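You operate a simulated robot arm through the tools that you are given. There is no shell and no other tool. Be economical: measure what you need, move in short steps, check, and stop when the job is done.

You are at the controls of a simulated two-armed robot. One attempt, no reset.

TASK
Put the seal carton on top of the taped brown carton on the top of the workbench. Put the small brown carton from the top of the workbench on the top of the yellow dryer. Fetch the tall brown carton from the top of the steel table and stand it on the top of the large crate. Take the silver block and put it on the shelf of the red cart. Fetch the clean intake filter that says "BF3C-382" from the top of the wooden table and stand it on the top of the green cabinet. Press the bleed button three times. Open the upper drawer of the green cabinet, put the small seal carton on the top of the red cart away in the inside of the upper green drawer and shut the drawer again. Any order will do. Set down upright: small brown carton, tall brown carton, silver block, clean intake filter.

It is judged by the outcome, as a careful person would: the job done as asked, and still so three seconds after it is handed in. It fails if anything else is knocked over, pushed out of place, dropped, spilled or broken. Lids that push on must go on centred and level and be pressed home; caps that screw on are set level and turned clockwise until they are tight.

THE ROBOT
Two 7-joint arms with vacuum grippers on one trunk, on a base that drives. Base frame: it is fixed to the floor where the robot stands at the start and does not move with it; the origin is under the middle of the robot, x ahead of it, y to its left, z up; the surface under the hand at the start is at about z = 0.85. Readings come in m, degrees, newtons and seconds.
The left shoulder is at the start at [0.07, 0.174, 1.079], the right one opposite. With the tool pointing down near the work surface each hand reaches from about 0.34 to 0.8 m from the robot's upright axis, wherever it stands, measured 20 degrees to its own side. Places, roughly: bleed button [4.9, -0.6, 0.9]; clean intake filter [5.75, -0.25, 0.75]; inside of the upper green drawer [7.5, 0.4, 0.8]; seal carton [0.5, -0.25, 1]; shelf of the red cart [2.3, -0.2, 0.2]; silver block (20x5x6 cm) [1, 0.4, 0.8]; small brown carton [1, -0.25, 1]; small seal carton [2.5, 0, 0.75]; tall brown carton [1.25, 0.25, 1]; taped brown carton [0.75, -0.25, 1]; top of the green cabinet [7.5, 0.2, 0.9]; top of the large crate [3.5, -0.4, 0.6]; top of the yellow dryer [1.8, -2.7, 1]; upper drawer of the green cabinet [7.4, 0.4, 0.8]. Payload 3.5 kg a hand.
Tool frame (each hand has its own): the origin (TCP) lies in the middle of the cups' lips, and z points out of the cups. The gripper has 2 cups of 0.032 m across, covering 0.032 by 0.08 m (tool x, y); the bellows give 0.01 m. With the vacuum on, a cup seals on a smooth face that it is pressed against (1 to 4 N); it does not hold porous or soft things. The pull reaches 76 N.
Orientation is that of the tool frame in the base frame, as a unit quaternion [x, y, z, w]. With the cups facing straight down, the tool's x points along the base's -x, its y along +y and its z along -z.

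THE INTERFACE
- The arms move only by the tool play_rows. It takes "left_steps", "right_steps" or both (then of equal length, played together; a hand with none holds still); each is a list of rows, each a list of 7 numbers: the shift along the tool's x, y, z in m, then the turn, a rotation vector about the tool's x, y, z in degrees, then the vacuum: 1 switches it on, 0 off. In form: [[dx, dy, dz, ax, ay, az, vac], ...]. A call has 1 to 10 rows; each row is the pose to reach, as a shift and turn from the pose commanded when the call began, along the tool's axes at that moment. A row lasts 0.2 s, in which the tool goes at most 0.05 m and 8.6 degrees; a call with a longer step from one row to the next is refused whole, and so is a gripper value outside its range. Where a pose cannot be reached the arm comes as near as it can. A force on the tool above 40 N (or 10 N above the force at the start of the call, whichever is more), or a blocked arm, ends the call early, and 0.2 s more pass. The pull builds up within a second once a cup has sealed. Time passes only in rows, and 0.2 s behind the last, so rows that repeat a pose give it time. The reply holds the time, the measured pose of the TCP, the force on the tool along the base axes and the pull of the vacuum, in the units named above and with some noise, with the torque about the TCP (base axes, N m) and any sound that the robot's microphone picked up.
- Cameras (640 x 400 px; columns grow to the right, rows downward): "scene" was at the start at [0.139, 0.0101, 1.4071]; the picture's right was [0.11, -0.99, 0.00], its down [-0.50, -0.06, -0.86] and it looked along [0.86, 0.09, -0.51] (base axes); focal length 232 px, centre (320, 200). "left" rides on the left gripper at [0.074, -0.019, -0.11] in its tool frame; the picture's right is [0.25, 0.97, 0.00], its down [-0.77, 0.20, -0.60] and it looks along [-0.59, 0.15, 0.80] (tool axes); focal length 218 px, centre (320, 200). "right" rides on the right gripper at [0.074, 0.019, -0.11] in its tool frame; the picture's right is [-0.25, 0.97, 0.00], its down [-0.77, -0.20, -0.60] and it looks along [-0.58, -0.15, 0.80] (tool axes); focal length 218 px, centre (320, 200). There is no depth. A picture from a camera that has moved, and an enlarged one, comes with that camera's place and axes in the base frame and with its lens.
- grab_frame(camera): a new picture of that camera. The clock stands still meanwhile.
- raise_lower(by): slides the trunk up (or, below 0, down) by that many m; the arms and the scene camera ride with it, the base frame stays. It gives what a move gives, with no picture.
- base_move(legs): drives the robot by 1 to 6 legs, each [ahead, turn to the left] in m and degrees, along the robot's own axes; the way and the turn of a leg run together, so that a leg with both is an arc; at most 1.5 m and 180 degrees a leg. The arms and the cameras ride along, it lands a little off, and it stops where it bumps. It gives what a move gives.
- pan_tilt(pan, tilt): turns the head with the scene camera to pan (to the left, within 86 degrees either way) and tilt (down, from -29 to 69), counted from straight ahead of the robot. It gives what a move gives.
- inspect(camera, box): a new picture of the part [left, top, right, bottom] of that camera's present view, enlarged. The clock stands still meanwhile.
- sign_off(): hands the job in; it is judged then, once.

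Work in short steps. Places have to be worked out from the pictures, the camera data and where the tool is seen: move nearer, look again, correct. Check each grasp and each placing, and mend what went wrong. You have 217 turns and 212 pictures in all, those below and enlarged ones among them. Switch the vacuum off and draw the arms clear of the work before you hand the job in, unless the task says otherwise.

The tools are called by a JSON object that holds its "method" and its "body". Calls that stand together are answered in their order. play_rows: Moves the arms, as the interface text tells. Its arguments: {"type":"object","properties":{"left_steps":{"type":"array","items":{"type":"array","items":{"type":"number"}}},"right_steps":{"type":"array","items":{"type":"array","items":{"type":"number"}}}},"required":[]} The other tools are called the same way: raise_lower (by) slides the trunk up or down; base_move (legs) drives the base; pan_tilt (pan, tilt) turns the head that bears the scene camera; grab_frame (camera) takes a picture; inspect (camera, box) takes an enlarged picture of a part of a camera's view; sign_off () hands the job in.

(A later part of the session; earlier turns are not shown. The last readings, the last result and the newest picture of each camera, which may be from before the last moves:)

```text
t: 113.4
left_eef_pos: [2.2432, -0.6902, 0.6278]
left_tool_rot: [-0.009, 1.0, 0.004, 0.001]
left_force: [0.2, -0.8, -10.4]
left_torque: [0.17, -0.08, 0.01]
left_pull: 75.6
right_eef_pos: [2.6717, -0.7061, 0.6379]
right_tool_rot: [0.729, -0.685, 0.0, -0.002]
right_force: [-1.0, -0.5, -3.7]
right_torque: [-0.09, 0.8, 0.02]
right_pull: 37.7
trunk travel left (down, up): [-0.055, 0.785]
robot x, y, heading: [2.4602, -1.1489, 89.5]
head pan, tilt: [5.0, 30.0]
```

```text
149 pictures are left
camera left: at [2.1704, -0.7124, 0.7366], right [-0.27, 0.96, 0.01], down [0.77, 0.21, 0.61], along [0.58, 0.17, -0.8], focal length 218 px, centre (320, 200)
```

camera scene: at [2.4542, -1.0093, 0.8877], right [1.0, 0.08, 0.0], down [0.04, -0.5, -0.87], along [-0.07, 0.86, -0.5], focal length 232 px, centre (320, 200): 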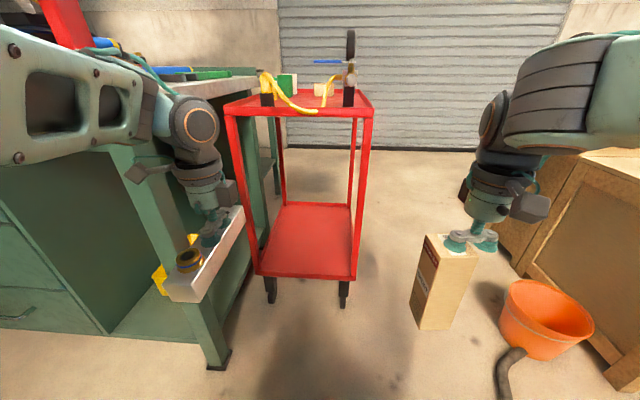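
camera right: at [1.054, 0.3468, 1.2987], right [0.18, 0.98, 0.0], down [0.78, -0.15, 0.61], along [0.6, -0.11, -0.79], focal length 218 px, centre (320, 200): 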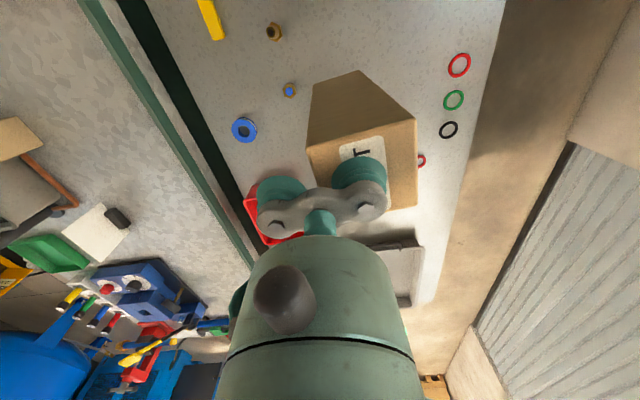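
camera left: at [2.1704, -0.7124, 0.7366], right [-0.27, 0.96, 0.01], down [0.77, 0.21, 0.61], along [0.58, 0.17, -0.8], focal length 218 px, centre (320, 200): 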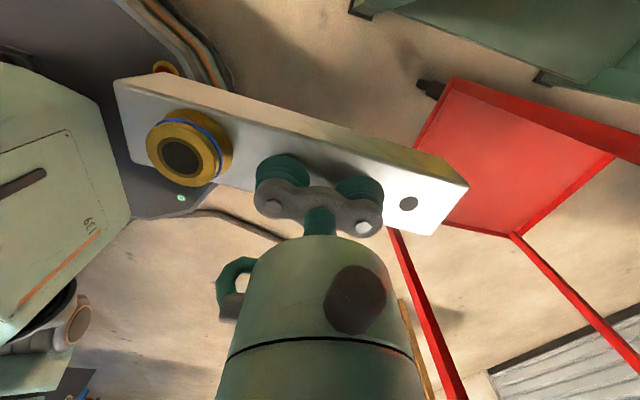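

The shelf surface is at z≈0.19 and the tray underside near 0.77. I lower the rest of the trunk and bring the block right and down, outside the cart, then check the elbow.

{"method": "raise_lower", "body": {"by": -0.05}}

{"method": "play_rows", "body": {"left_steps": [[-0.03, 0.02, 0.0, 0, 0, 0, 1], [-0.06, 0.04, 0.02, 0, 0, 0, 1], [-0.09, 0.06, 0.05, 0, 0, 0, 1], [-0.117, 0.08, 0.08, 0, 0, 0, 1], [-0.117, 0.1, 0.11, 0, 0, 0, 1], [-0.117, 0.12, 0.14, 0, 0, 0, 1], [-0.117, 0.13, 0.17, 0, 0, 0, 1], [-0.117, 0.13, 0.2, 0, 0, 0, 1], [-0.117, 0.13, 0.21, 0, 0, 0, 1]]}}

{"method": "pan_tilt", "body": {"pan": 30, "tilt": 40}}

{"method": "grab_frame", "body": {"camera": "scene"}}

{"method": "grab_frame", "body": {"camera": "left"}}

```text
t: 114.3
left_eef_pos: [2.243, -0.691, 0.5779]
left_tool_rot: [-0.008, 1.0, 0.004, 0.0]
left_force: [0.9, -0.2, -9.4]
left_torque: [0.21, -0.06, -0.02]
left_pull: 75.7
right_eef_pos: [2.6717, -0.706, 0.5891]
right_tool_rot: [0.729, -0.685, 0.0, -0.001]
right_force: [-0.2, -0.4, -3.2]
right_torque: [-0.05, 0.79, 0.01]
right_pull: 38.1
trunk travel left (down, up): [-0.005, 0.835]
robot x, y, heading: [2.4635, -1.1509, 89.5]
head pan, tilt: [5.0, 30.0]
```

```text
t: 116.3
left_eef_pos: [2.3465, -0.5535, 0.372]
left_tool_rot: [-0.025, 0.999, 0.002, 0.02]
left_force: [-0.5, 0.1, -9.7]
left_torque: [0.21, -0.07, -0.02]
left_pull: 75.2
right_eef_pos: [2.6716, -0.7061, 0.5872]
right_tool_rot: [0.728, -0.685, 0.0, -0.001]
right_force: [-0.1, -0.4, -3.2]
right_torque: [-0.04, 0.85, 0.02]
right_pull: 38.0
trunk travel left (down, up): [-0.005, 0.835]
robot x, y, heading: [2.4618, -1.1496, 89.6]
head pan, tilt: [5.0, 30.0]
```

```text
t: 117.2
left_eef_pos: [2.3457, -0.5543, 0.3702]
left_tool_rot: [-0.027, 0.999, 0.001, 0.017]
left_force: [-0.2, 0.5, -9.5]
left_torque: [0.22, -0.05, -0.01]
left_pull: 75.6
right_eef_pos: [2.6705, -0.7062, 0.5884]
right_tool_rot: [0.729, -0.685, 0.0, -0.002]
right_force: [0.5, -0.4, -3.5]
right_torque: [-0.06, 0.81, 0.01]
right_pull: 37.2
trunk travel left (down, up): [-0.005, 0.835]
robot x, y, heading: [2.4604, -1.1505, 89.8]
head pan, tilt: [30.0, 40.0]
```

```text
148 pictures are left
camera scene: at [2.4195, -1.0253, 0.8224], right [0.87, 0.49, 0.0], down [0.32, -0.56, -0.77], along [-0.38, 0.67, -0.64], focal length 232 px, centre (320, 200)
```

scene: 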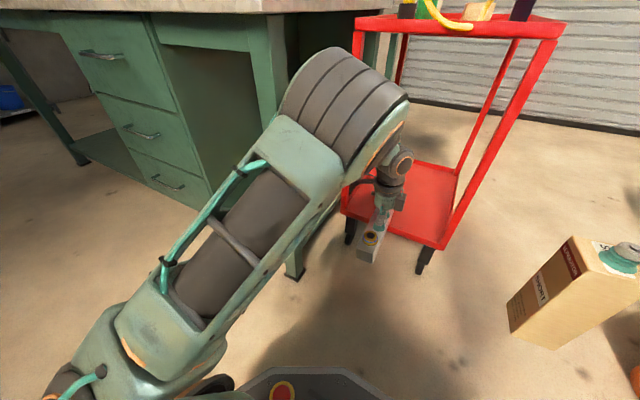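

```text
147 pictures are left
camera left: at [2.2687, -0.5769, 0.4772], right [-0.3, 0.95, -0.01], down [0.74, 0.24, 0.63], along [0.6, 0.19, -0.78], focal length 218 px, centre (320, 200)
```

left: 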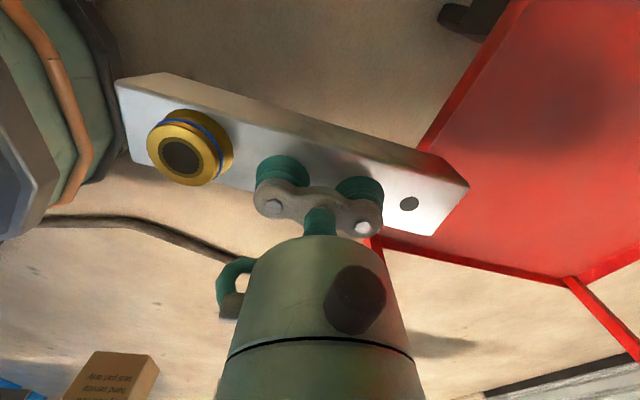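

The elbow stands high near the bench end and would foul the cart. I back off, then straighten the arm so it comes in flat and low.

{"method": "base_move", "body": {"legs": [[-0.25, 0]]}}

{"method": "play_rows", "body": {"left_steps": [[0, 0.02, 0, 0, 0, 0, 1], [0, 0.04, 0, 0, 0.5, 0, 1], [0, 0.06, 0, 0, 1, 0, 1], [0, 0.08, 0, 0, 1.5, 0, 1], [0, 0.1, 0, 0, 2, 0, 1], [0, 0.12, 0, 0, 2, 0, 1], [0, 0.14, 0, 0, 2, 0, 1], [0, 0.16, 0, 0, 2, 0, 1]]}}

{"method": "grab_frame", "body": {"camera": "scene"}}

```text
t: 119.0
left_eef_pos: [2.345, -0.8075, 0.3703]
left_tool_rot: [-0.026, 1.0, 0.0, 0.018]
left_force: [-1.5, 0.6, -9.4]
left_torque: [0.21, -0.08, -0.05]
left_pull: 75.7
right_eef_pos: [2.669, -0.9573, 0.5866]
right_tool_rot: [0.728, -0.685, 0.0, -0.002]
right_force: [-0.4, 0.1, -2.9]
right_torque: [-0.1, 0.76, 0.01]
right_pull: 37.2
trunk travel left (down, up): [-0.005, 0.835]
robot x, y, heading: [2.4594, -1.4006, 89.2]
head pan, tilt: [30.0, 40.0]
```

```text
t: 120.8
left_eef_pos: [2.3342, -0.6486, 0.3714]
left_tool_rot: [-0.025, 1.0, -0.001, -0.001]
left_force: [-0.3, -0.3, -8.9]
left_torque: [0.17, -0.11, 0.01]
left_pull: 75.3
right_eef_pos: [2.6698, -0.9571, 0.5877]
right_tool_rot: [0.729, -0.685, 0.0, -0.001]
right_force: [1.1, 0.3, -3.2]
right_torque: [-0.05, 0.79, 0.0]
right_pull: 37.7
trunk travel left (down, up): [-0.005, 0.835]
robot x, y, heading: [2.4608, -1.4025, 89.4]
head pan, tilt: [30.0, 40.0]
```

```text
146 pictures are left
camera scene: at [2.4174, -1.2769, 0.8224], right [0.87, 0.49, 0.0], down [0.32, -0.56, -0.77], along [-0.38, 0.67, -0.64], focal length 232 px, centre (320, 200)
```

scene: 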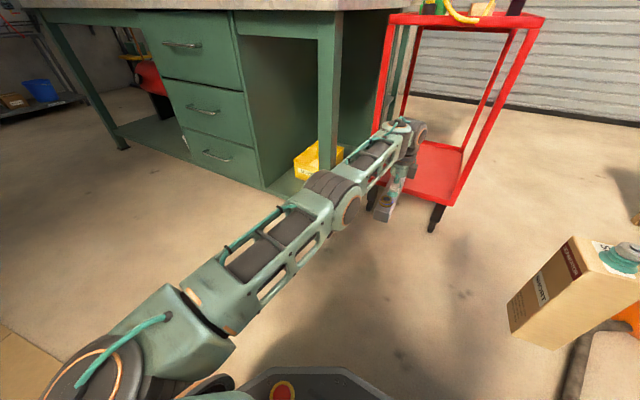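

Now the arm is straight and low (TCP z 0.371, block bottom about 0.30). I drive ahead 0.22 m and check the clearance to the cart.

{"method": "base_move", "body": {"legs": [[0.22, 0]]}}

{"method": "grab_frame", "body": {"camera": "left"}}

{"method": "grab_frame", "body": {"camera": "scene"}}

```text
t: 122.5
left_eef_pos: [2.3346, -0.4288, 0.3717]
left_tool_rot: [-0.027, 1.0, 0.001, -0.001]
left_force: [-0.2, -0.4, -8.6]
left_torque: [0.22, -0.08, -0.03]
left_pull: 75.3
right_eef_pos: [2.6688, -0.7364, 0.587]
right_tool_rot: [0.729, -0.684, -0.001, -0.002]
right_force: [0.0, -0.3, -3.6]
right_torque: [-0.1, 0.81, 0.02]
right_pull: 37.7
trunk travel left (down, up): [-0.005, 0.835]
robot x, y, heading: [2.4632, -1.1836, 89.7]
head pan, tilt: [30.0, 40.0]
```

```text
145 pictures are left
camera left: at [2.2618, -0.4508, 0.4806], right [-0.3, 0.95, 0.0], down [0.76, 0.24, 0.6], along [0.57, 0.19, -0.8], focal length 218 px, centre (320, 200)
```

left: 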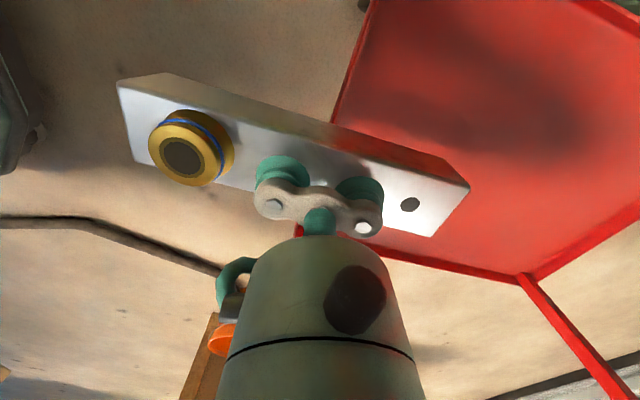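

```text
144 pictures are left
camera scene: at [2.4184, -1.0559, 0.8223], right [0.87, 0.5, 0.0], down [0.32, -0.56, -0.77], along [-0.38, 0.66, -0.64], focal length 232 px, centre (320, 200)
```

scene: 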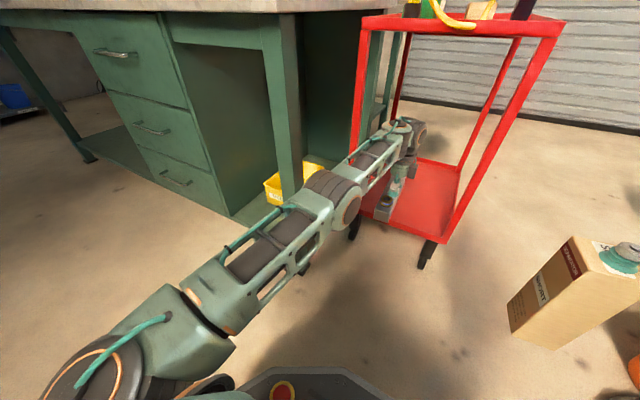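

The shelf's near edge is at y≈-0.40, x 2.20–2.55, and the block is above it with room. I drive 0.18 m further in.

{"method": "base_move", "body": {"legs": [[0.18, 0]]}}

{"method": "grab_frame", "body": {"camera": "left"}}

{"method": "grab_frame", "body": {"camera": "scene"}}

```text
t: 124.0
left_eef_pos: [2.3322, -0.2469, 0.3715]
left_tool_rot: [-0.028, 1.0, 0.0, 0.0]
left_force: [-0.3, -0.6, -9.1]
left_torque: [0.19, -0.08, 0.02]
left_pull: 75.8
right_eef_pos: [2.6697, -0.5538, 0.5874]
right_tool_rot: [0.73, -0.683, 0.0, -0.001]
right_force: [0.9, 0.7, -3.1]
right_torque: [-0.11, 0.84, 0.01]
right_pull: 38.4
trunk travel left (down, up): [-0.005, 0.835]
robot x, y, heading: [2.4598, -0.997, 89.6]
head pan, tilt: [30.0, 40.0]
```

```text
143 pictures are left
camera left: at [2.2612, -0.2694, 0.4804], right [-0.31, 0.95, 0.0], down [0.76, 0.24, 0.6], along [0.57, 0.19, -0.8], focal length 218 px, centre (320, 200)
```

left: 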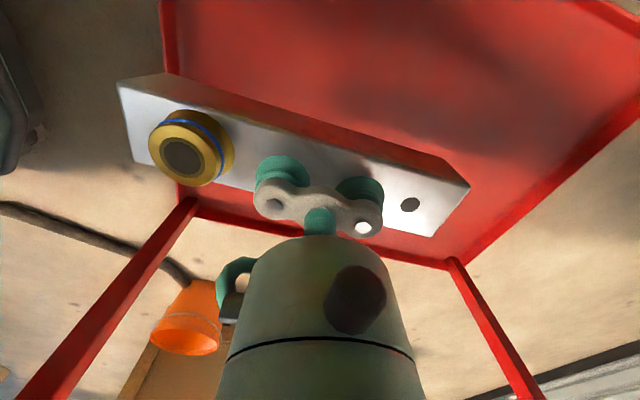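

```text
142 pictures are left
camera scene: at [2.4189, -0.8742, 0.8223], right [0.87, 0.5, 0.0], down [0.32, -0.56, -0.77], along [-0.38, 0.66, -0.64], focal length 232 px, centre (320, 200)
```

scene: 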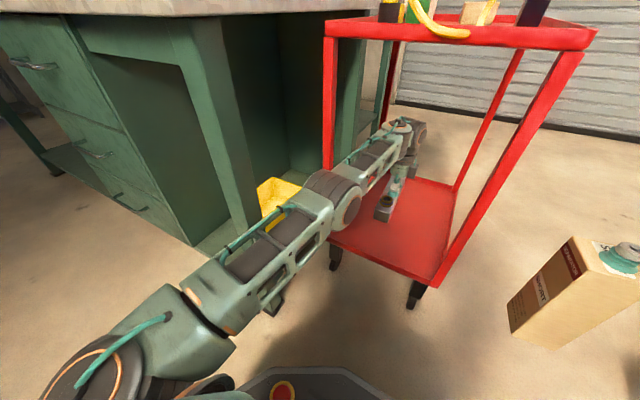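

The block is inside the shelf's outline. I lower slowly until it touches.

{"method": "play_rows", "body": {"left_steps": [[0, 0.005, 0.03, 0, 0, 0, 1], [0, 0.01, 0.06, 0, 0, 0, 1], [0, 0.012, 0.08, 0, 0, 0, 1], [0, 0.015, 0.092, 0, 0, 0, 1], [0, 0.015, 0.1, 0, 0, 0, 1], [0, 0.015, 0.105, 0, 0, 0, 1]]}}

{"method": "grab_frame", "body": {"camera": "left"}}

{"method": "grab_frame", "body": {"camera": "scene"}}

```text
t: 125.5
left_eef_pos: [2.3297, -0.2445, 0.2712]
left_tool_rot: [-0.028, 1.0, 0.001, -0.001]
left_force: [0.0, -0.5, -9.6]
left_torque: [0.19, -0.11, -0.01]
left_pull: 75.6
left hand out of reach, approached as far as the arm can: row 1, 2, 3, 4, 5, 6
right_eef_pos: [2.6697, -0.5538, 0.5874]
right_tool_rot: [0.73, -0.683, 0.0, -0.001]
right_force: [0.8, 0.6, -3.7]
right_torque: [-0.1, 0.81, -0.02]
right_pull: 37.8
trunk travel left (down, up): [-0.005, 0.835]
robot x, y, heading: [2.462, -0.9976, 89.9]
head pan, tilt: [30.0, 40.0]
```

```text
141 pictures are left
camera left: at [2.2584, -0.2683, 0.3796], right [-0.31, 0.95, 0.0], down [0.76, 0.24, 0.6], along [0.57, 0.19, -0.8], focal length 218 px, centre (320, 200)
```

left: 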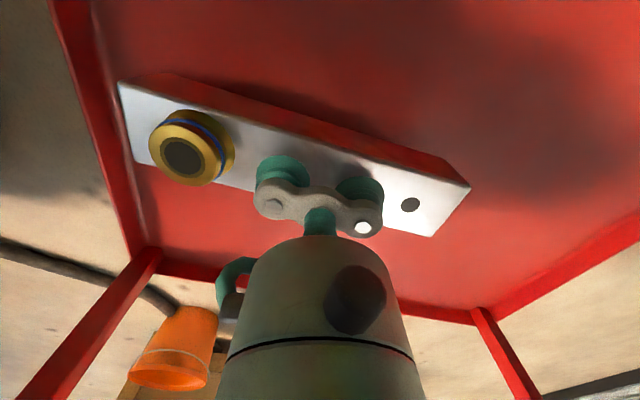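

```text
140 pictures are left
camera scene: at [2.4189, -0.8742, 0.8224], right [0.87, 0.5, 0.0], down [0.32, -0.56, -0.77], along [-0.38, 0.66, -0.64], focal length 232 px, centre (320, 200)
```

scene: 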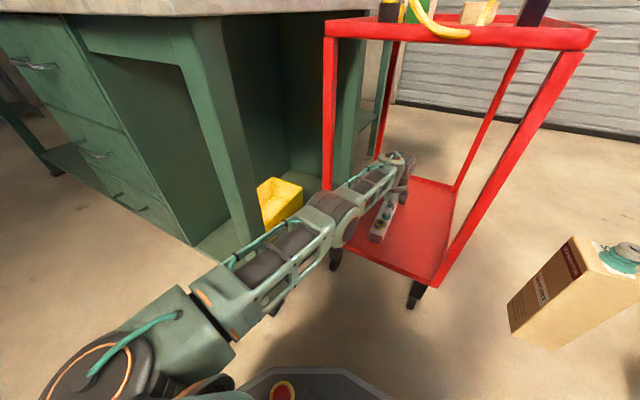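

No contact yet and the block is inside the rim. I continue down in small steps.

{"method": "play_rows", "body": {"left_steps": [[0, 0, 0.008, 0, 0, 0, 1], [0, -0.001, 0.014, 0, 0, 0, 1], [0, -0.002, 0.02, 0, 0, 0, 1], [0, -0.003, 0.026, 0, 0, 0, 1], [0, -0.004, 0.031, 0, 0, 0, 1], [0, -0.005, 0.036, 0, 0, 0, 1], [0, -0.006, 0.041, 0, 0, 0, 1], [0, -0.007, 0.046, 0, 0, 0, 1]]}}

{"method": "grab_frame", "body": {"camera": "left"}}

```text
t: 127.1
left_eef_pos: [2.33, -0.2475, 0.2421]
left_tool_rot: [-0.027, 1.0, 0.011, -0.001]
left_force: [0.3, -3.8, 18.3]
left_torque: [-0.58, 0.46, 0.07]
left_pull: 75.4
right_eef_pos: [2.6688, -0.5552, 0.5887]
right_tool_rot: [0.73, -0.683, -0.002, -0.002]
right_force: [0.0, 0.4, -2.8]
right_torque: [-0.08, 0.81, 0.01]
right_pull: 37.5
trunk travel left (down, up): [-0.005, 0.835]
robot x, y, heading: [2.4676, -0.999, 89.8]
head pan, tilt: [30.0, 40.0]
stopped in row 8 (left hand): the force on the tool passed its limit at 44 N (the readings are from after the stop); the commanded pose is now the measured one
```

```text
139 pictures are left
camera left: at [2.2583, -0.2726, 0.3505], right [-0.31, 0.95, 0.02], down [0.76, 0.23, 0.61], along [0.57, 0.2, -0.79], focal length 218 px, centre (320, 200)
```

left: 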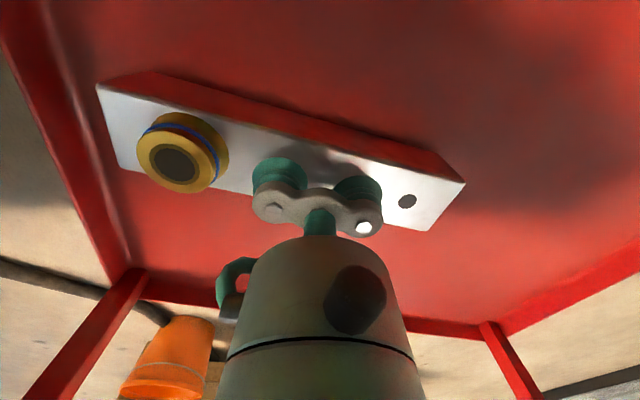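

Contact is made, and the block lies well inside the rim. I release and lift off straight.

{"method": "play_rows", "body": {"left_steps": [[0, 0, 0, 0, 0, 0, 0], [0, 0, 0, 0, 0, 0, 0], [0, 0, 0, 0, 0, 0, 0], [0, 0, -0.005, 0, 0, 0, 0], [0, 0, -0.02, 0, 0, 0, 0], [0, 0, -0.05, 0, 0, 0, 0], [0, 0, -0.08, 0, 0, 0, 0], [0, 0, -0.11, 0, 0, 0, 0]]}}

{"method": "grab_frame", "body": {"camera": "left"}}

{"method": "grab_frame", "body": {"camera": "scene"}}

```text
t: 128.9
left_eef_pos: [2.3298, -0.2512, 0.3484]
left_tool_rot: [-0.027, 1.0, 0.007, -0.001]
left_force: [0.5, -0.3, -0.8]
left_torque: [0.03, -0.02, 0.01]
left_pull: 0.0
right_eef_pos: [2.6683, -0.5549, 0.5881]
right_tool_rot: [0.73, -0.683, 0.0, -0.001]
right_force: [-0.5, 0.8, -3.5]
right_torque: [-0.06, 0.83, -0.02]
right_pull: 38.3
trunk travel left (down, up): [-0.005, 0.835]
robot x, y, heading: [2.4597, -1.0046, 90.0]
head pan, tilt: [30.0, 40.0]
```

```text
138 pictures are left
camera left: at [2.2577, -0.2751, 0.4568], right [-0.31, 0.95, 0.01], down [0.76, 0.24, 0.61], along [0.57, 0.2, -0.8], focal length 218 px, centre (320, 200)
```

left: 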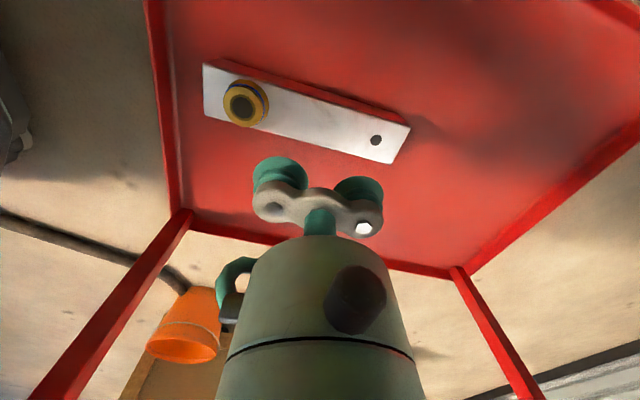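

```text
137 pictures are left
camera scene: at [2.4191, -0.8747, 0.8225], right [0.87, 0.5, 0.0], down [0.32, -0.56, -0.77], along [-0.38, 0.66, -0.64], focal length 232 px, centre (320, 200)
```

scene: 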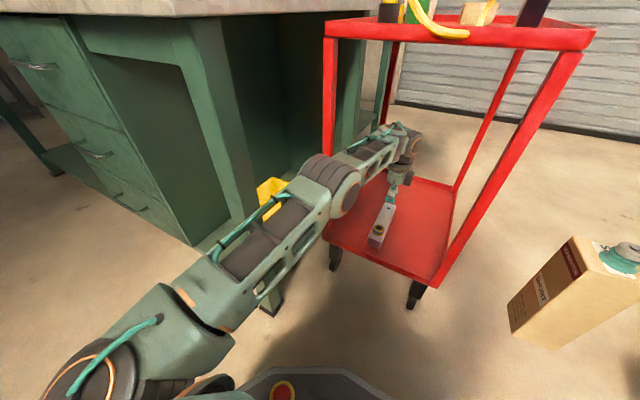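

The block stands upright on the shelf. I back out and raise the trunk again, then look over the bench for the small 24 V carton.

{"method": "base_move", "body": {"legs": [[-0.34, 0]]}}

{"method": "raise_lower", "body": {"by": 0.83}}

{"method": "play_rows", "body": {"left_steps": [[0, -0.04, -0.02, 0, 0, 0, 0], [0, -0.08, -0.05, 0, 0, 0, 0], [0, -0.12, -0.09, 0, 0, 0, 0], [0, -0.16, -0.12, 0, 0, 0, 0], [0.02, -0.2, -0.15, 0, 0, 0, 0], [0.05, -0.23, -0.17, 0, 0, 0, 0], [0.08, -0.25, -0.18, 0, 0, 0, 0]]}}

{"method": "pan_tilt", "body": {"pan": 75, "tilt": 35}}

{"method": "grab_frame", "body": {"camera": "scene"}}

```text
t: 131.1
left_eef_pos: [2.325, -0.5884, 0.3473]
left_tool_rot: [-0.031, 0.999, 0.007, 0.0]
left_force: [1.1, 0.4, 0.2]
left_torque: [0.01, 0.02, -0.01]
left_pull: 0.1
right_eef_pos: [2.6651, -0.8893, 0.5873]
right_tool_rot: [0.733, -0.68, -0.001, -0.002]
right_force: [-0.1, 0.1, -3.4]
right_torque: [-0.09, 0.81, 0.02]
right_pull: 37.7
trunk travel left (down, up): [-0.005, 0.835]
robot x, y, heading: [2.4622, -1.3345, 90.0]
head pan, tilt: [30.0, 40.0]
```

```text
refused: 0.83 is not a number from -0.4 to 0.4
```

```text
refused: row 3 steps farther than a row can; nothing moved
```

```text
t: 132.2
left_eef_pos: [2.3243, -0.588, 0.3486]
left_tool_rot: [-0.032, 0.999, 0.008, 0.0]
left_force: [-0.3, -0.1, -0.7]
left_torque: [-0.01, 0.0, -0.03]
left_pull: 0.1
right_eef_pos: [2.6659, -0.8894, 0.5879]
right_tool_rot: [0.732, -0.681, -0.001, -0.002]
right_force: [-0.3, -0.4, -2.5]
right_torque: [-0.1, 0.82, 0.02]
right_pull: 37.8
trunk travel left (down, up): [-0.005, 0.835]
robot x, y, heading: [2.4627, -1.3316, 90.3]
head pan, tilt: [75.0, 35.0]
```

```text
136 pictures are left
camera scene: at [2.3757, -1.2624, 0.8301], right [0.26, 0.97, 0.0], down [0.55, -0.15, -0.82], along [-0.79, 0.21, -0.57], focal length 232 px, centre (320, 200)
```

scene: 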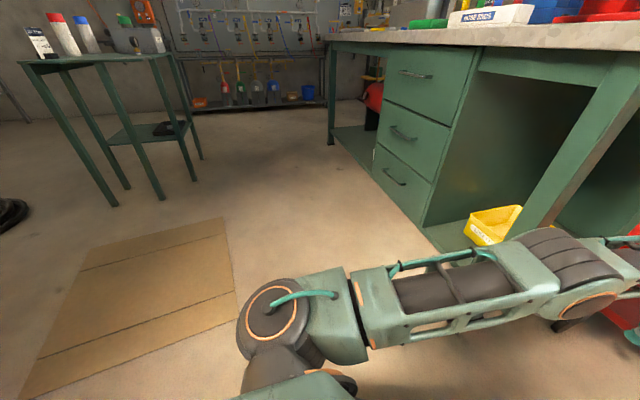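

I resend with allowed values: raise in two parts, tuck the left arm, then drive along the bench, keeping off the cardboard sheet (x 1.25–1.95, y below -1.45).

{"method": "raise_lower", "body": {"by": 0.4}}

{"method": "raise_lower", "body": {"by": 0.4}}

{"method": "play_rows", "body": {"left_steps": [[0, -0.03, -0.02, 0, 0, 0, 0], [0, -0.06, -0.04, 0, 0, 0, 0], [0, -0.1, -0.06, 0, 0, 0, 0], [0, -0.14, -0.08, 0, 0, 0, 0], [0.02, -0.17, -0.1, 0, 0, 0, 0], [0.04, -0.2, -0.12, 0, 0, 0, 0], [0.07, -0.23, -0.13, 0, 0, 0, 0], [0.09, -0.25, -0.13, 0, 0, 0, 0]]}}

{"method": "base_move", "body": {"legs": [[0.2, 0], [0, 90], [1.22, 0], [0, -90]]}}

{"method": "pan_tilt", "body": {"pan": 5, "tilt": 45}}

{"method": "grab_frame", "body": {"camera": "scene"}}

```text
t: 136.0
left_eef_pos: [2.3246, -0.5881, 0.7463]
left_tool_rot: [-0.031, 0.999, 0.007, 0.0]
left_force: [-0.3, 0.0, -0.4]
left_torque: [0.0, 0.01, 0.01]
left_pull: 0.1
right_eef_pos: [2.6671, -0.8897, 0.9875]
right_tool_rot: [0.733, -0.68, -0.001, -0.001]
right_force: [0.0, 0.1, -3.4]
right_torque: [-0.07, 0.78, 0.01]
right_pull: 37.6
trunk travel left (down, up): [-0.405, 0.435]
robot x, y, heading: [2.4635, -1.3343, 90.0]
head pan, tilt: [75.0, 35.0]
```

```text
t: 139.9
left_eef_pos: [2.3253, -0.5875, 1.148]
left_tool_rot: [-0.031, 0.999, 0.007, -0.001]
left_force: [0.0, 0.6, -0.4]
left_torque: [0.0, 0.03, -0.01]
left_pull: 0.1
right_eef_pos: [2.667, -0.8891, 1.3858]
right_tool_rot: [0.732, -0.681, 0.0, -0.001]
right_force: [0.7, 0.6, -3.4]
right_torque: [-0.05, 0.83, -0.01]
right_pull: 37.6
trunk travel left (down, up): [-0.805, 0.035]
robot x, y, heading: [2.4603, -1.337, 90.2]
head pan, tilt: [75.0, 35.0]
```

```text
t: 141.7
left_eef_pos: [2.2516, -0.8476, 1.275]
left_tool_rot: [-0.031, 0.999, 0.007, 0.0]
left_force: [-0.6, 0.1, 0.2]
left_torque: [0.0, -0.01, -0.01]
left_pull: 0.1
right_eef_pos: [2.6666, -0.8901, 1.3888]
right_tool_rot: [0.732, -0.681, -0.001, -0.002]
right_force: [-0.9, 0.2, -3.6]
right_torque: [-0.06, 0.81, 0.02]
right_pull: 37.9
trunk travel left (down, up): [-0.805, 0.035]
robot x, y, heading: [2.4619, -1.3392, 90.1]
head pan, tilt: [75.0, 35.0]
```

```text
t: 156.7
left_eef_pos: [1.0159, -0.6422, 1.2759]
left_tool_rot: [-0.033, 0.999, 0.006, 0.0]
left_force: [0.7, 0.6, -0.2]
left_torque: [0.0, 0.03, -0.03]
left_pull: 0.1
right_eef_pos: [1.4326, -0.6845, 1.388]
right_tool_rot: [0.735, -0.678, 0.0, -0.001]
right_force: [-0.7, 0.6, -3.6]
right_torque: [-0.05, 0.7, -0.01]
right_pull: 37.7
trunk travel left (down, up): [-0.805, 0.035]
robot x, y, heading: [1.2273, -1.1299, 90.6]
head pan, tilt: [75.0, 35.0]
```

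```text
t: 158.1
left_eef_pos: [1.0158, -0.6424, 1.2763]
left_tool_rot: [-0.032, 0.999, 0.007, -0.001]
left_force: [0.1, -0.5, -0.3]
left_torque: [-0.01, -0.03, -0.02]
left_pull: 0.1
right_eef_pos: [1.4313, -0.6841, 1.3873]
right_tool_rot: [0.733, -0.68, -0.001, -0.001]
right_force: [0.3, -0.9, -3.6]
right_torque: [-0.09, 0.7, 0.0]
right_pull: 37.7
trunk travel left (down, up): [-0.805, 0.035]
robot x, y, heading: [1.2314, -1.1324, 90.6]
head pan, tilt: [5.0, 45.0]
```

```text
135 pictures are left
camera scene: at [1.2204, -0.9997, 1.6152], right [1.0, 0.1, 0.0], down [0.07, -0.7, -0.71], along [-0.07, 0.7, -0.71], focal length 232 px, centre (320, 200)
```

scene: 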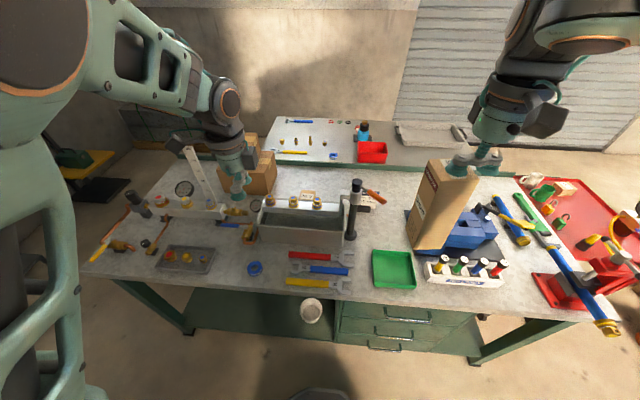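

I zoom in to find the small carton behind the trough.

{"method": "inspect", "body": {"camera": "scene", "box": [220, 140, 400, 270]}}

{"method": "grab_frame", "body": {"camera": "left"}}

```text
3.08 times, centred on (310, 205) of scene
camera zoom: at [1.2204, -0.9997, 1.6152], right [1.0, 0.1, 0.0], down [0.07, -0.7, -0.71], along [-0.07, 0.7, -0.71], focal length 715 px, centre (351, 185)
```

zoom: 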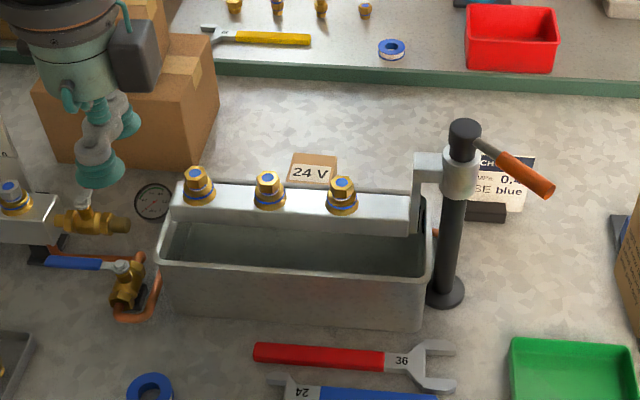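

```text
133 pictures are left
camera left: at [0.9444, -0.6678, 1.3843], right [-0.32, 0.95, 0.01], down [0.76, 0.24, 0.61], along [0.57, 0.2, -0.79], focal length 218 px, centre (320, 200)
```

left: 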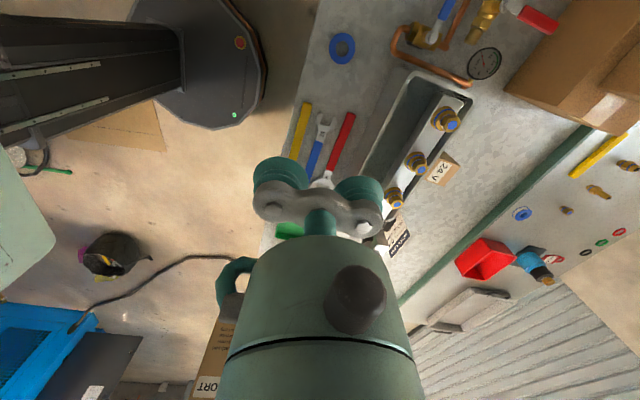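

The 24 V carton is at about (1.096, -0.289), top z≈0.92, just behind the valve rail. I drive 0.12 m closer and move the left hand near it, staying high.

{"method": "base_move", "body": {"legs": [[0.12, 0]]}}

{"method": "play_rows", "body": {"left_steps": [[-0.01, 0.03, 0.0, 0, 0, 0, 0], [-0.02, 0.07, 0.0, 0, 0, 0, 0], [-0.03, 0.11, 0.01, 0, 0, 0, 0], [-0.04, 0.14, 0.04, 0, 0, 0, 0], [-0.05, 0.17, 0.07, 0, 0, 0, 0], [-0.05, 0.18, 0.1, 0, 0, 0, 0], [-0.05, 0.18, 0.12, 0, 0, 0, 0]]}}

{"method": "grab_frame", "body": {"camera": "left"}}

{"method": "grab_frame", "body": {"camera": "scene"}}

```text
t: 159.3
left_eef_pos: [1.0151, -0.5265, 1.2763]
left_tool_rot: [-0.034, 0.999, 0.007, 0.0]
left_force: [0.0, 0.0, 0.0]
left_torque: [0.0, 0.0, -0.04]
left_pull: 0.0
right_eef_pos: [1.4303, -0.5685, 1.3892]
right_tool_rot: [0.734, -0.679, -0.001, -0.002]
right_force: [-0.5, -0.4, -3.0]
right_torque: [-0.05, 0.68, -0.03]
right_pull: 38.0
trunk travel left (down, up): [-0.805, 0.035]
robot x, y, heading: [1.2266, -1.0099, 90.5]
head pan, tilt: [5.0, 45.0]
```

```text
t: 160.9
left_eef_pos: [1.0529, -0.3398, 1.1583]
left_tool_rot: [-0.034, 0.999, 0.008, -0.001]
left_force: [0.2, 0.7, 0.6]
left_torque: [-0.03, -0.01, 0.02]
left_pull: 0.0
right_eef_pos: [1.4307, -0.5646, 1.3865]
right_tool_rot: [0.734, -0.679, 0.0, -0.001]
right_force: [-1.0, 0.8, -2.9]
right_torque: [-0.08, 0.71, 0.04]
right_pull: 37.9
trunk travel left (down, up): [-0.805, 0.035]
robot x, y, heading: [1.2256, -1.0127, 90.6]
head pan, tilt: [5.0, 45.0]
```

```text
132 pictures are left
camera left: at [0.9809, -0.3645, 1.2662], right [-0.32, 0.95, 0.01], down [0.76, 0.24, 0.61], along [0.57, 0.2, -0.79], focal length 218 px, centre (320, 200)
```

left: 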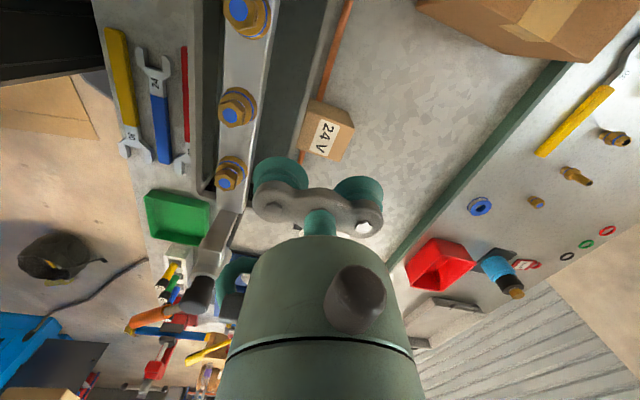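

```text
131 pictures are left
camera scene: at [1.2195, -0.8813, 1.6153], right [1.0, 0.1, 0.0], down [0.07, -0.7, -0.71], along [-0.07, 0.7, -0.71], focal length 232 px, centre (320, 200)
```

scene: 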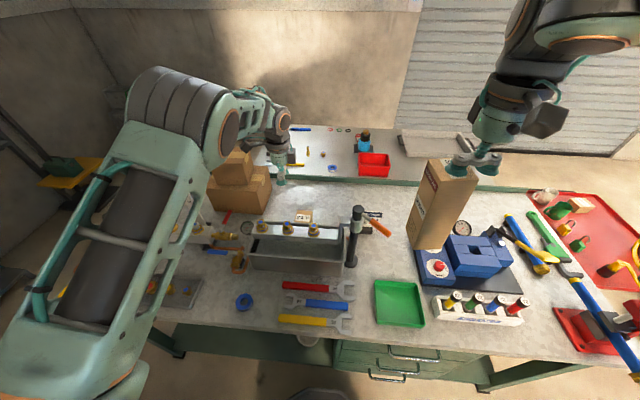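

{"method": "inspect", "body": {"camera": "left", "box": [270, 70, 380, 180]}}

{"method": "inspect", "body": {"camera": "scene", "box": [240, 170, 380, 280]}}

```text
3.64 times, centred on (325, 125) of left
camera zoom: at [0.9809, -0.3645, 1.2662], right [-0.32, 0.95, 0.01], down [0.76, 0.24, 0.61], along [0.57, 0.2, -0.79], focal length 794 px, centre (302, 473)
```

zoom: 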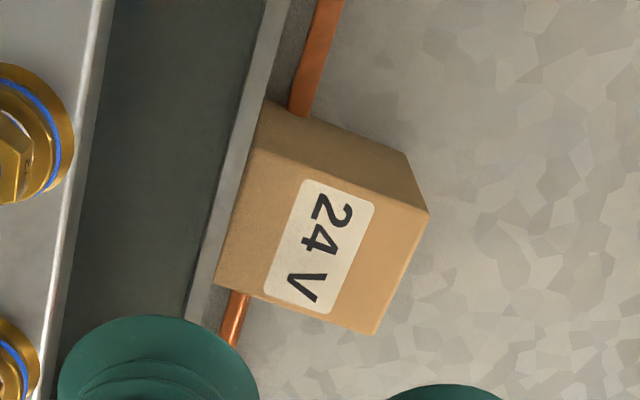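

```text
3.64 times, centred on (310, 225) of scene
camera zoom: at [1.2195, -0.8813, 1.6153], right [1.0, 0.1, 0.0], down [0.07, -0.7, -0.71], along [-0.07, 0.7, -0.71], focal length 845 px, centre (356, 109)
```

zoom: 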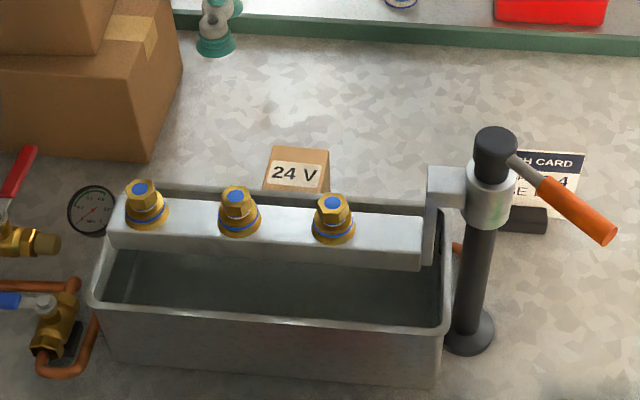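

The 24 V carton's top spans x 1.069–1.129, y -0.352 to -0.275, z≈0.94. I turn the gripper about 29° off its long side so both cups fit, and come down to just above it.

{"method": "play_rows", "body": {"left_steps": [[-0.012, 0.006, 0.02, 0, 0, 7, 0], [-0.024, 0.012, 0.045, 0, 0, 14, 0], [-0.036, 0.018, 0.07, 0, 0, 21, 0], [-0.0477, 0.0228, 0.1, 0, 0, 28, 0], [-0.0477, 0.0228, 0.13, 0, 0, 33, 0], [-0.0477, 0.0228, 0.16, 0, 0, 33, 0], [-0.0477, 0.0228, 0.185, 0, 0, 33, 0], [-0.0477, 0.0228, 0.185, 0, 0, 33, 0]]}}

{"method": "inspect", "body": {"camera": "left", "box": [200, 70, 440, 250]}}

{"method": "inspect", "body": {"camera": "scene", "box": [230, 140, 370, 270]}}

```text
t: 162.7
left_eef_pos: [1.0962, -0.3093, 0.9725]
left_tool_rot: [0.252, 0.968, 0.007, -0.003]
left_force: [0.4, 0.1, 0.3]
left_torque: [0.04, 0.02, 0.04]
left_pull: 0.1
right_eef_pos: [1.431, -0.5651, 1.3885]
right_tool_rot: [0.734, -0.679, 0.0, -0.002]
right_force: [-0.6, 0.0, -2.3]
right_torque: [-0.09, 0.69, 0.01]
right_pull: 38.0
trunk travel left (down, up): [-0.805, 0.035]
robot x, y, heading: [1.2268, -1.0145, 90.3]
head pan, tilt: [5.0, 45.0]
```

```text
2.22 times, centred on (320, 160) of left
camera zoom: at [1.0237, -0.292, 1.083], right [0.25, 0.97, 0.01], down [0.77, -0.21, 0.6], along [0.58, -0.14, -0.8], focal length 485 px, centre (320, 289)
```

zoom: 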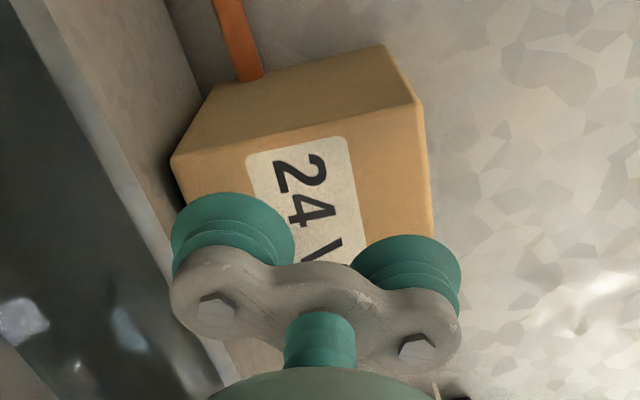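

```text
3.08 times, centred on (300, 205) of scene
camera zoom: at [1.2194, -0.8814, 1.6153], right [1.0, 0.1, 0.0], down [0.07, -0.7, -0.71], along [-0.07, 0.7, -0.71], focal length 715 px, centre (382, 185)
```

zoom: 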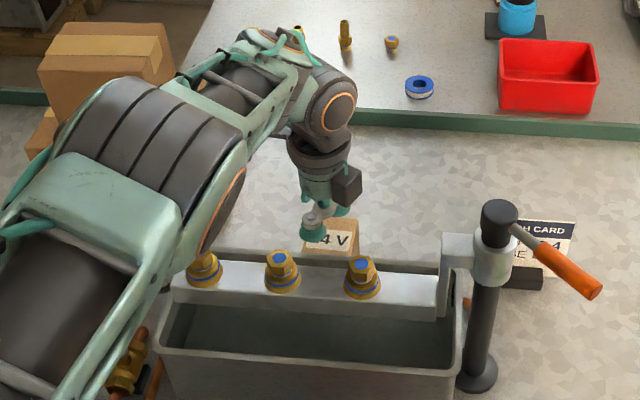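

Centred within 3 mm. I press down with vacuum on.

{"method": "play_rows", "body": {"left_steps": [[0, 0, 0.015, 0, 0, 0, 1], [0, 0, 0.024, 0, 0, 0, 1], [0, 0, 0.029, 0, 0, 0, 1], [0, 0, 0.033, 0, 0, 0, 1], [0, 0, 0.036, 0, 0, 0, 1], [0, 0, 0.036, 0, 0, 0, 1]]}}

```text
t: 164.1
left_eef_pos: [1.0971, -0.3108, 0.9399]
left_tool_rot: [0.251, 0.968, 0.01, -0.004]
left_force: [-5.4, 6.5, 22.7]
left_torque: [-0.57, 0.03, -0.18]
left_pull: 75.5
right_eef_pos: [1.4293, -0.5674, 1.3892]
right_tool_rot: [0.734, -0.679, 0.0, -0.001]
right_force: [0.0, 1.2, -3.9]
right_torque: [-0.09, 0.71, -0.01]
right_pull: 37.9
trunk travel left (down, up): [-0.805, 0.035]
robot x, y, heading: [1.2278, -1.0141, 90.6]
head pan, tilt: [5.0, 45.0]
```

Both cups sealed. I lift straight up, then draw back over the trough.

{"method": "play_rows", "body": {"left_steps": [[0, 0, -0.01, 0, 0, 0, 1], [0, 0, -0.04, 0, 0, 0, 1], [0, 0, -0.08, 0, 0, 0, 1], [0, 0, -0.12, 0, 0, 0, 1], [0, 0, -0.16, 0, 0, 0, 1], [0, 0, -0.2, 0, 0, 0, 1], [0, 0, -0.24, 0, 0, 0, 1], [0, 0, -0.28, 0, 0, 0, 1], [0, 0, -0.32, 0, 0, 0, 1]]}}

{"method": "play_rows", "body": {"left_steps": [[0, -0.04, 0, 0, 0, -5, 1], [0.01, -0.08, 0, 0, 0, -10, 1], [0.02, -0.12, 0, 0, 0, -15, 1], [0.03, -0.16, 0, 0, 0, -20, 1], [0.04, -0.2, 0, 0, 0, -25, 1], [0.05, -0.23, 0, 0, 0, -29, 1]]}}

{"method": "grab_frame", "body": {"camera": "scene"}}

```text
t: 166.1
left_eef_pos: [1.0968, -0.3142, 1.2596]
left_tool_rot: [0.25, 0.968, 0.007, -0.003]
left_force: [-0.7, 0.5, -3.7]
left_torque: [0.01, 0.02, -0.02]
left_pull: 75.7
right_eef_pos: [1.4298, -0.5659, 1.3875]
right_tool_rot: [0.735, -0.678, 0.0, -0.003]
right_force: [1.1, 0.2, -3.1]
right_torque: [-0.07, 0.71, 0.01]
right_pull: 37.9
trunk travel left (down, up): [-0.805, 0.035]
robot x, y, heading: [1.2307, -1.0099, 90.5]
head pan, tilt: [5.0, 45.0]
```

```text
t: 167.5
left_eef_pos: [0.9432, -0.4927, 1.2555]
left_tool_rot: [0.0, 1.0, 0.007, 0.0]
left_force: [-0.3, -0.1, -4.1]
left_torque: [0.0, -0.01, -0.06]
left_pull: 75.7
right_eef_pos: [1.4284, -0.5657, 1.3877]
right_tool_rot: [0.734, -0.679, 0.0, -0.001]
right_force: [1.0, -0.6, -2.5]
right_torque: [-0.09, 0.69, 0.0]
right_pull: 37.9
trunk travel left (down, up): [-0.805, 0.035]
robot x, y, heading: [1.228, -1.0134, 90.3]
head pan, tilt: [5.0, 45.0]
```

```text
126 pictures are left
camera scene: at [1.2181, -0.8814, 1.6152], right [1.0, 0.1, 0.0], down [0.07, -0.7, -0.71], along [-0.07, 0.7, -0.71], focal length 232 px, centre (320, 200)
```

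scene: 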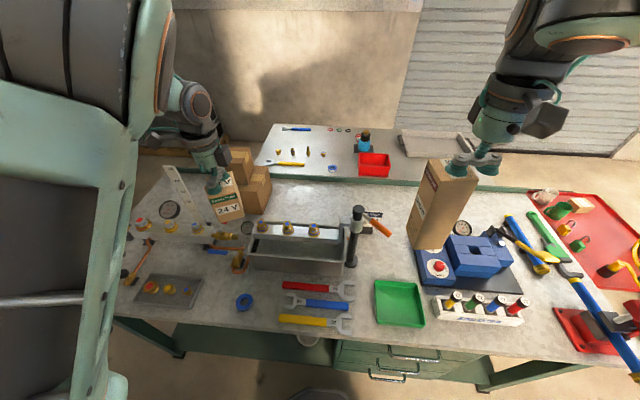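

The carton is up. I back off slightly and turn around to face the dryer.

{"method": "base_move", "body": {"legs": [[-0.12, 0], [0, -90], [0.35, 0], [0, -60]]}}

{"method": "pan_tilt", "body": {"pan": 0, "tilt": 40}}

{"method": "grab_frame", "body": {"camera": "scene"}}

```text
t: 177.1
left_eef_pos: [2.0759, -1.4425, 1.2556]
left_tool_rot: [0.967, 0.253, 0.001, 0.007]
left_force: [0.7, -0.2, -3.6]
left_torque: [0.03, 0.0, 0.0]
left_pull: 75.3
right_eef_pos: [1.6155, -1.618, 1.3865]
right_tool_rot: [0.47, 0.883, -0.001, 0.0]
right_force: [-0.3, 0.1, -3.0]
right_torque: [0.43, -0.58, 0.03]
right_pull: 38.0
trunk travel left (down, up): [-0.805, 0.035]
robot x, y, heading: [1.5722, -1.1249, -60.0]
head pan, tilt: [5.0, 45.0]
```

```text
t: 177.7
left_eef_pos: [2.0756, -1.4434, 1.2562]
left_tool_rot: [0.968, 0.253, 0.003, 0.006]
left_force: [-0.6, 0.1, -4.5]
left_torque: [0.01, -0.02, -0.01]
left_pull: 75.8
right_eef_pos: [1.6151, -1.6193, 1.387]
right_tool_rot: [0.471, 0.882, -0.001, 0.0]
right_force: [-0.2, -0.1, -3.2]
right_torque: [0.4, -0.55, 0.02]
right_pull: 38.1
trunk travel left (down, up): [-0.805, 0.035]
robot x, y, heading: [1.5716, -1.1265, -60.1]
head pan, tilt: [0.0, 40.0]
```

```text
125 pictures are left
camera scene: at [1.638, -1.2463, 1.6224], right [-0.87, -0.5, 0.0], down [-0.32, 0.56, -0.77], along [0.38, -0.66, -0.64], focal length 232 px, centre (320, 200)
```

scene: 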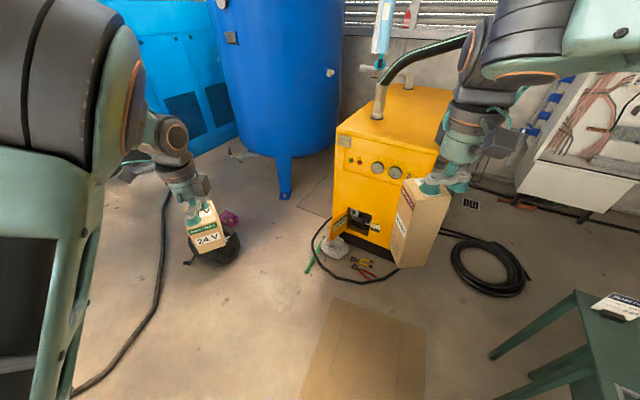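

The dryer top's near edge runs x 1.64–2.27 at y≈-2.58, z≈1.0, with hoses and tools on the floor in front. I go around the cardboard to about (2.48, -1.94) and face it diagonally.

{"method": "base_move", "body": {"legs": [[0, 60], [0.83, 0], [0, -84], [0.8, 0], [0, -51]]}}

{"method": "pan_tilt", "body": {"pan": 20, "tilt": 45}}

{"method": "grab_frame", "body": {"camera": "scene"}}

{"method": "grab_frame", "body": {"camera": "left"}}

```text
t: 194.8
left_eef_pos: [2.3169, -2.482, 1.256]
left_tool_rot: [0.92, -0.393, -0.003, 0.007]
left_force: [0.5, 0.5, -3.1]
left_torque: [0.0, -0.04, 0.0]
left_pull: 75.7
right_eef_pos: [2.0334, -2.0795, 1.3885]
right_tool_rot: [0.912, 0.41, -0.002, 0.0]
right_force: [0.0, 1.3, -1.9]
right_torque: [-0.44, -0.53, -0.01]
right_pull: 37.8
trunk travel left (down, up): [-0.805, 0.035]
robot x, y, heading: [2.4954, -1.9161, -135.7]
head pan, tilt: [0.0, 40.0]
```

```text
t: 195.6
left_eef_pos: [2.3163, -2.4805, 1.2567]
left_tool_rot: [0.919, -0.393, -0.002, 0.006]
left_force: [-0.5, -0.5, -4.8]
left_torque: [-0.01, -0.06, -0.02]
left_pull: 75.4
right_eef_pos: [2.0333, -2.0786, 1.3877]
right_tool_rot: [0.912, 0.409, -0.002, 0.0]
right_force: [-0.3, 0.1, -3.6]
right_torque: [-0.47, -0.59, -0.03]
right_pull: 38.5
trunk travel left (down, up): [-0.805, 0.035]
robot x, y, heading: [2.4982, -1.9124, -135.9]
head pan, tilt: [20.0, 45.0]
```

```text
124 pictures are left
camera scene: at [2.4231, -2.0229, 1.6152], right [-0.9, 0.43, 0.0], down [0.31, 0.64, -0.71], along [-0.31, -0.64, -0.71], focal length 232 px, centre (320, 200)
```

scene: 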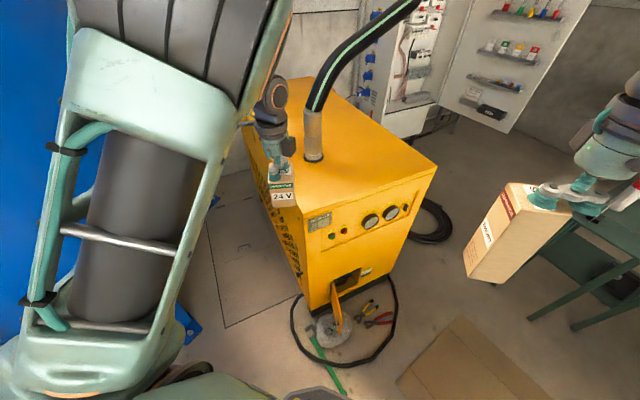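

```text
123 pictures are left
camera left: at [2.3827, -2.5188, 1.365], right [-0.52, -0.85, 0.01], down [-0.67, 0.42, 0.61], along [-0.52, 0.31, -0.8], focal length 218 px, centre (320, 200)
```

left: 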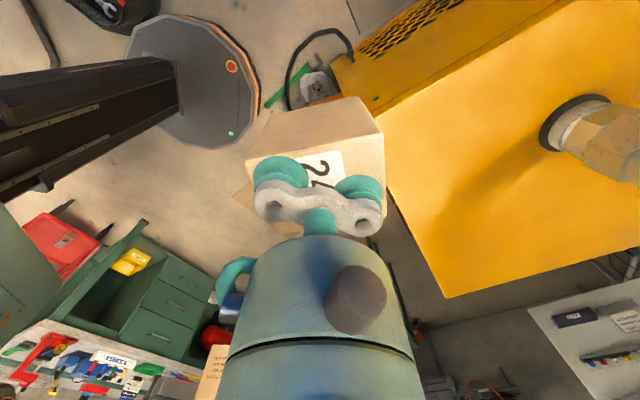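

From here the spot is at the limit of reach, and a green hose tip lies close to the base. I check the floor on my left side before stepping around to the east.

{"method": "pan_tilt", "body": {"pan": 80, "tilt": 50}}

{"method": "grab_frame", "body": {"camera": "scene"}}

{"method": "grab_frame", "body": {"camera": "right"}}

```text
t: 196.9
left_eef_pos: [2.316, -2.4804, 1.2552]
left_tool_rot: [0.92, -0.393, -0.003, 0.007]
left_force: [-0.5, 0.1, -3.4]
left_torque: [-0.02, -0.04, 0.02]
left_pull: 75.9
right_eef_pos: [2.0331, -2.0781, 1.3883]
right_tool_rot: [0.912, 0.41, -0.001, -0.001]
right_force: [0.3, -0.4, -3.4]
right_torque: [-0.43, -0.51, 0.04]
right_pull: 38.4
trunk travel left (down, up): [-0.805, 0.035]
robot x, y, heading: [2.496, -1.9144, -135.7]
head pan, tilt: [80.0, 50.0]
```

```text
122 pictures are left
camera scene: at [2.502, -2.0136, 1.6083], right [-0.83, -0.56, 0.0], down [-0.43, 0.63, -0.64], along [0.36, -0.53, -0.77], focal length 232 px, centre (320, 200)
```

scene: 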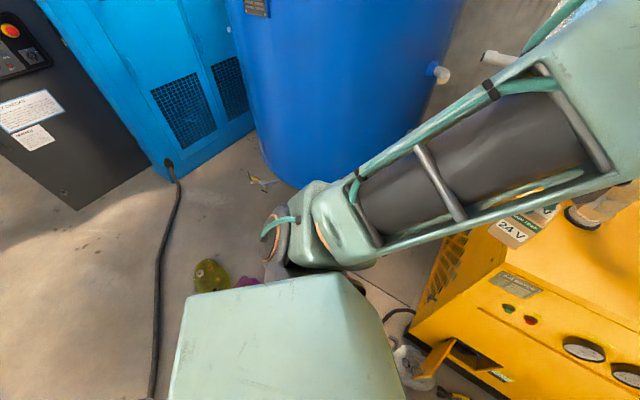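

```text
121 pictures are left
camera right: at [2.0969, -2.0366, 1.4973], right [0.55, -0.83, 0.0], down [-0.66, -0.44, 0.61], along [-0.5, -0.34, -0.8], focal length 218 px, centre (320, 200)
```

right: 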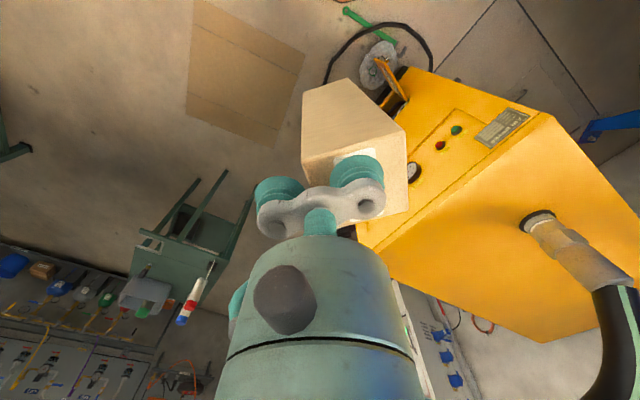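

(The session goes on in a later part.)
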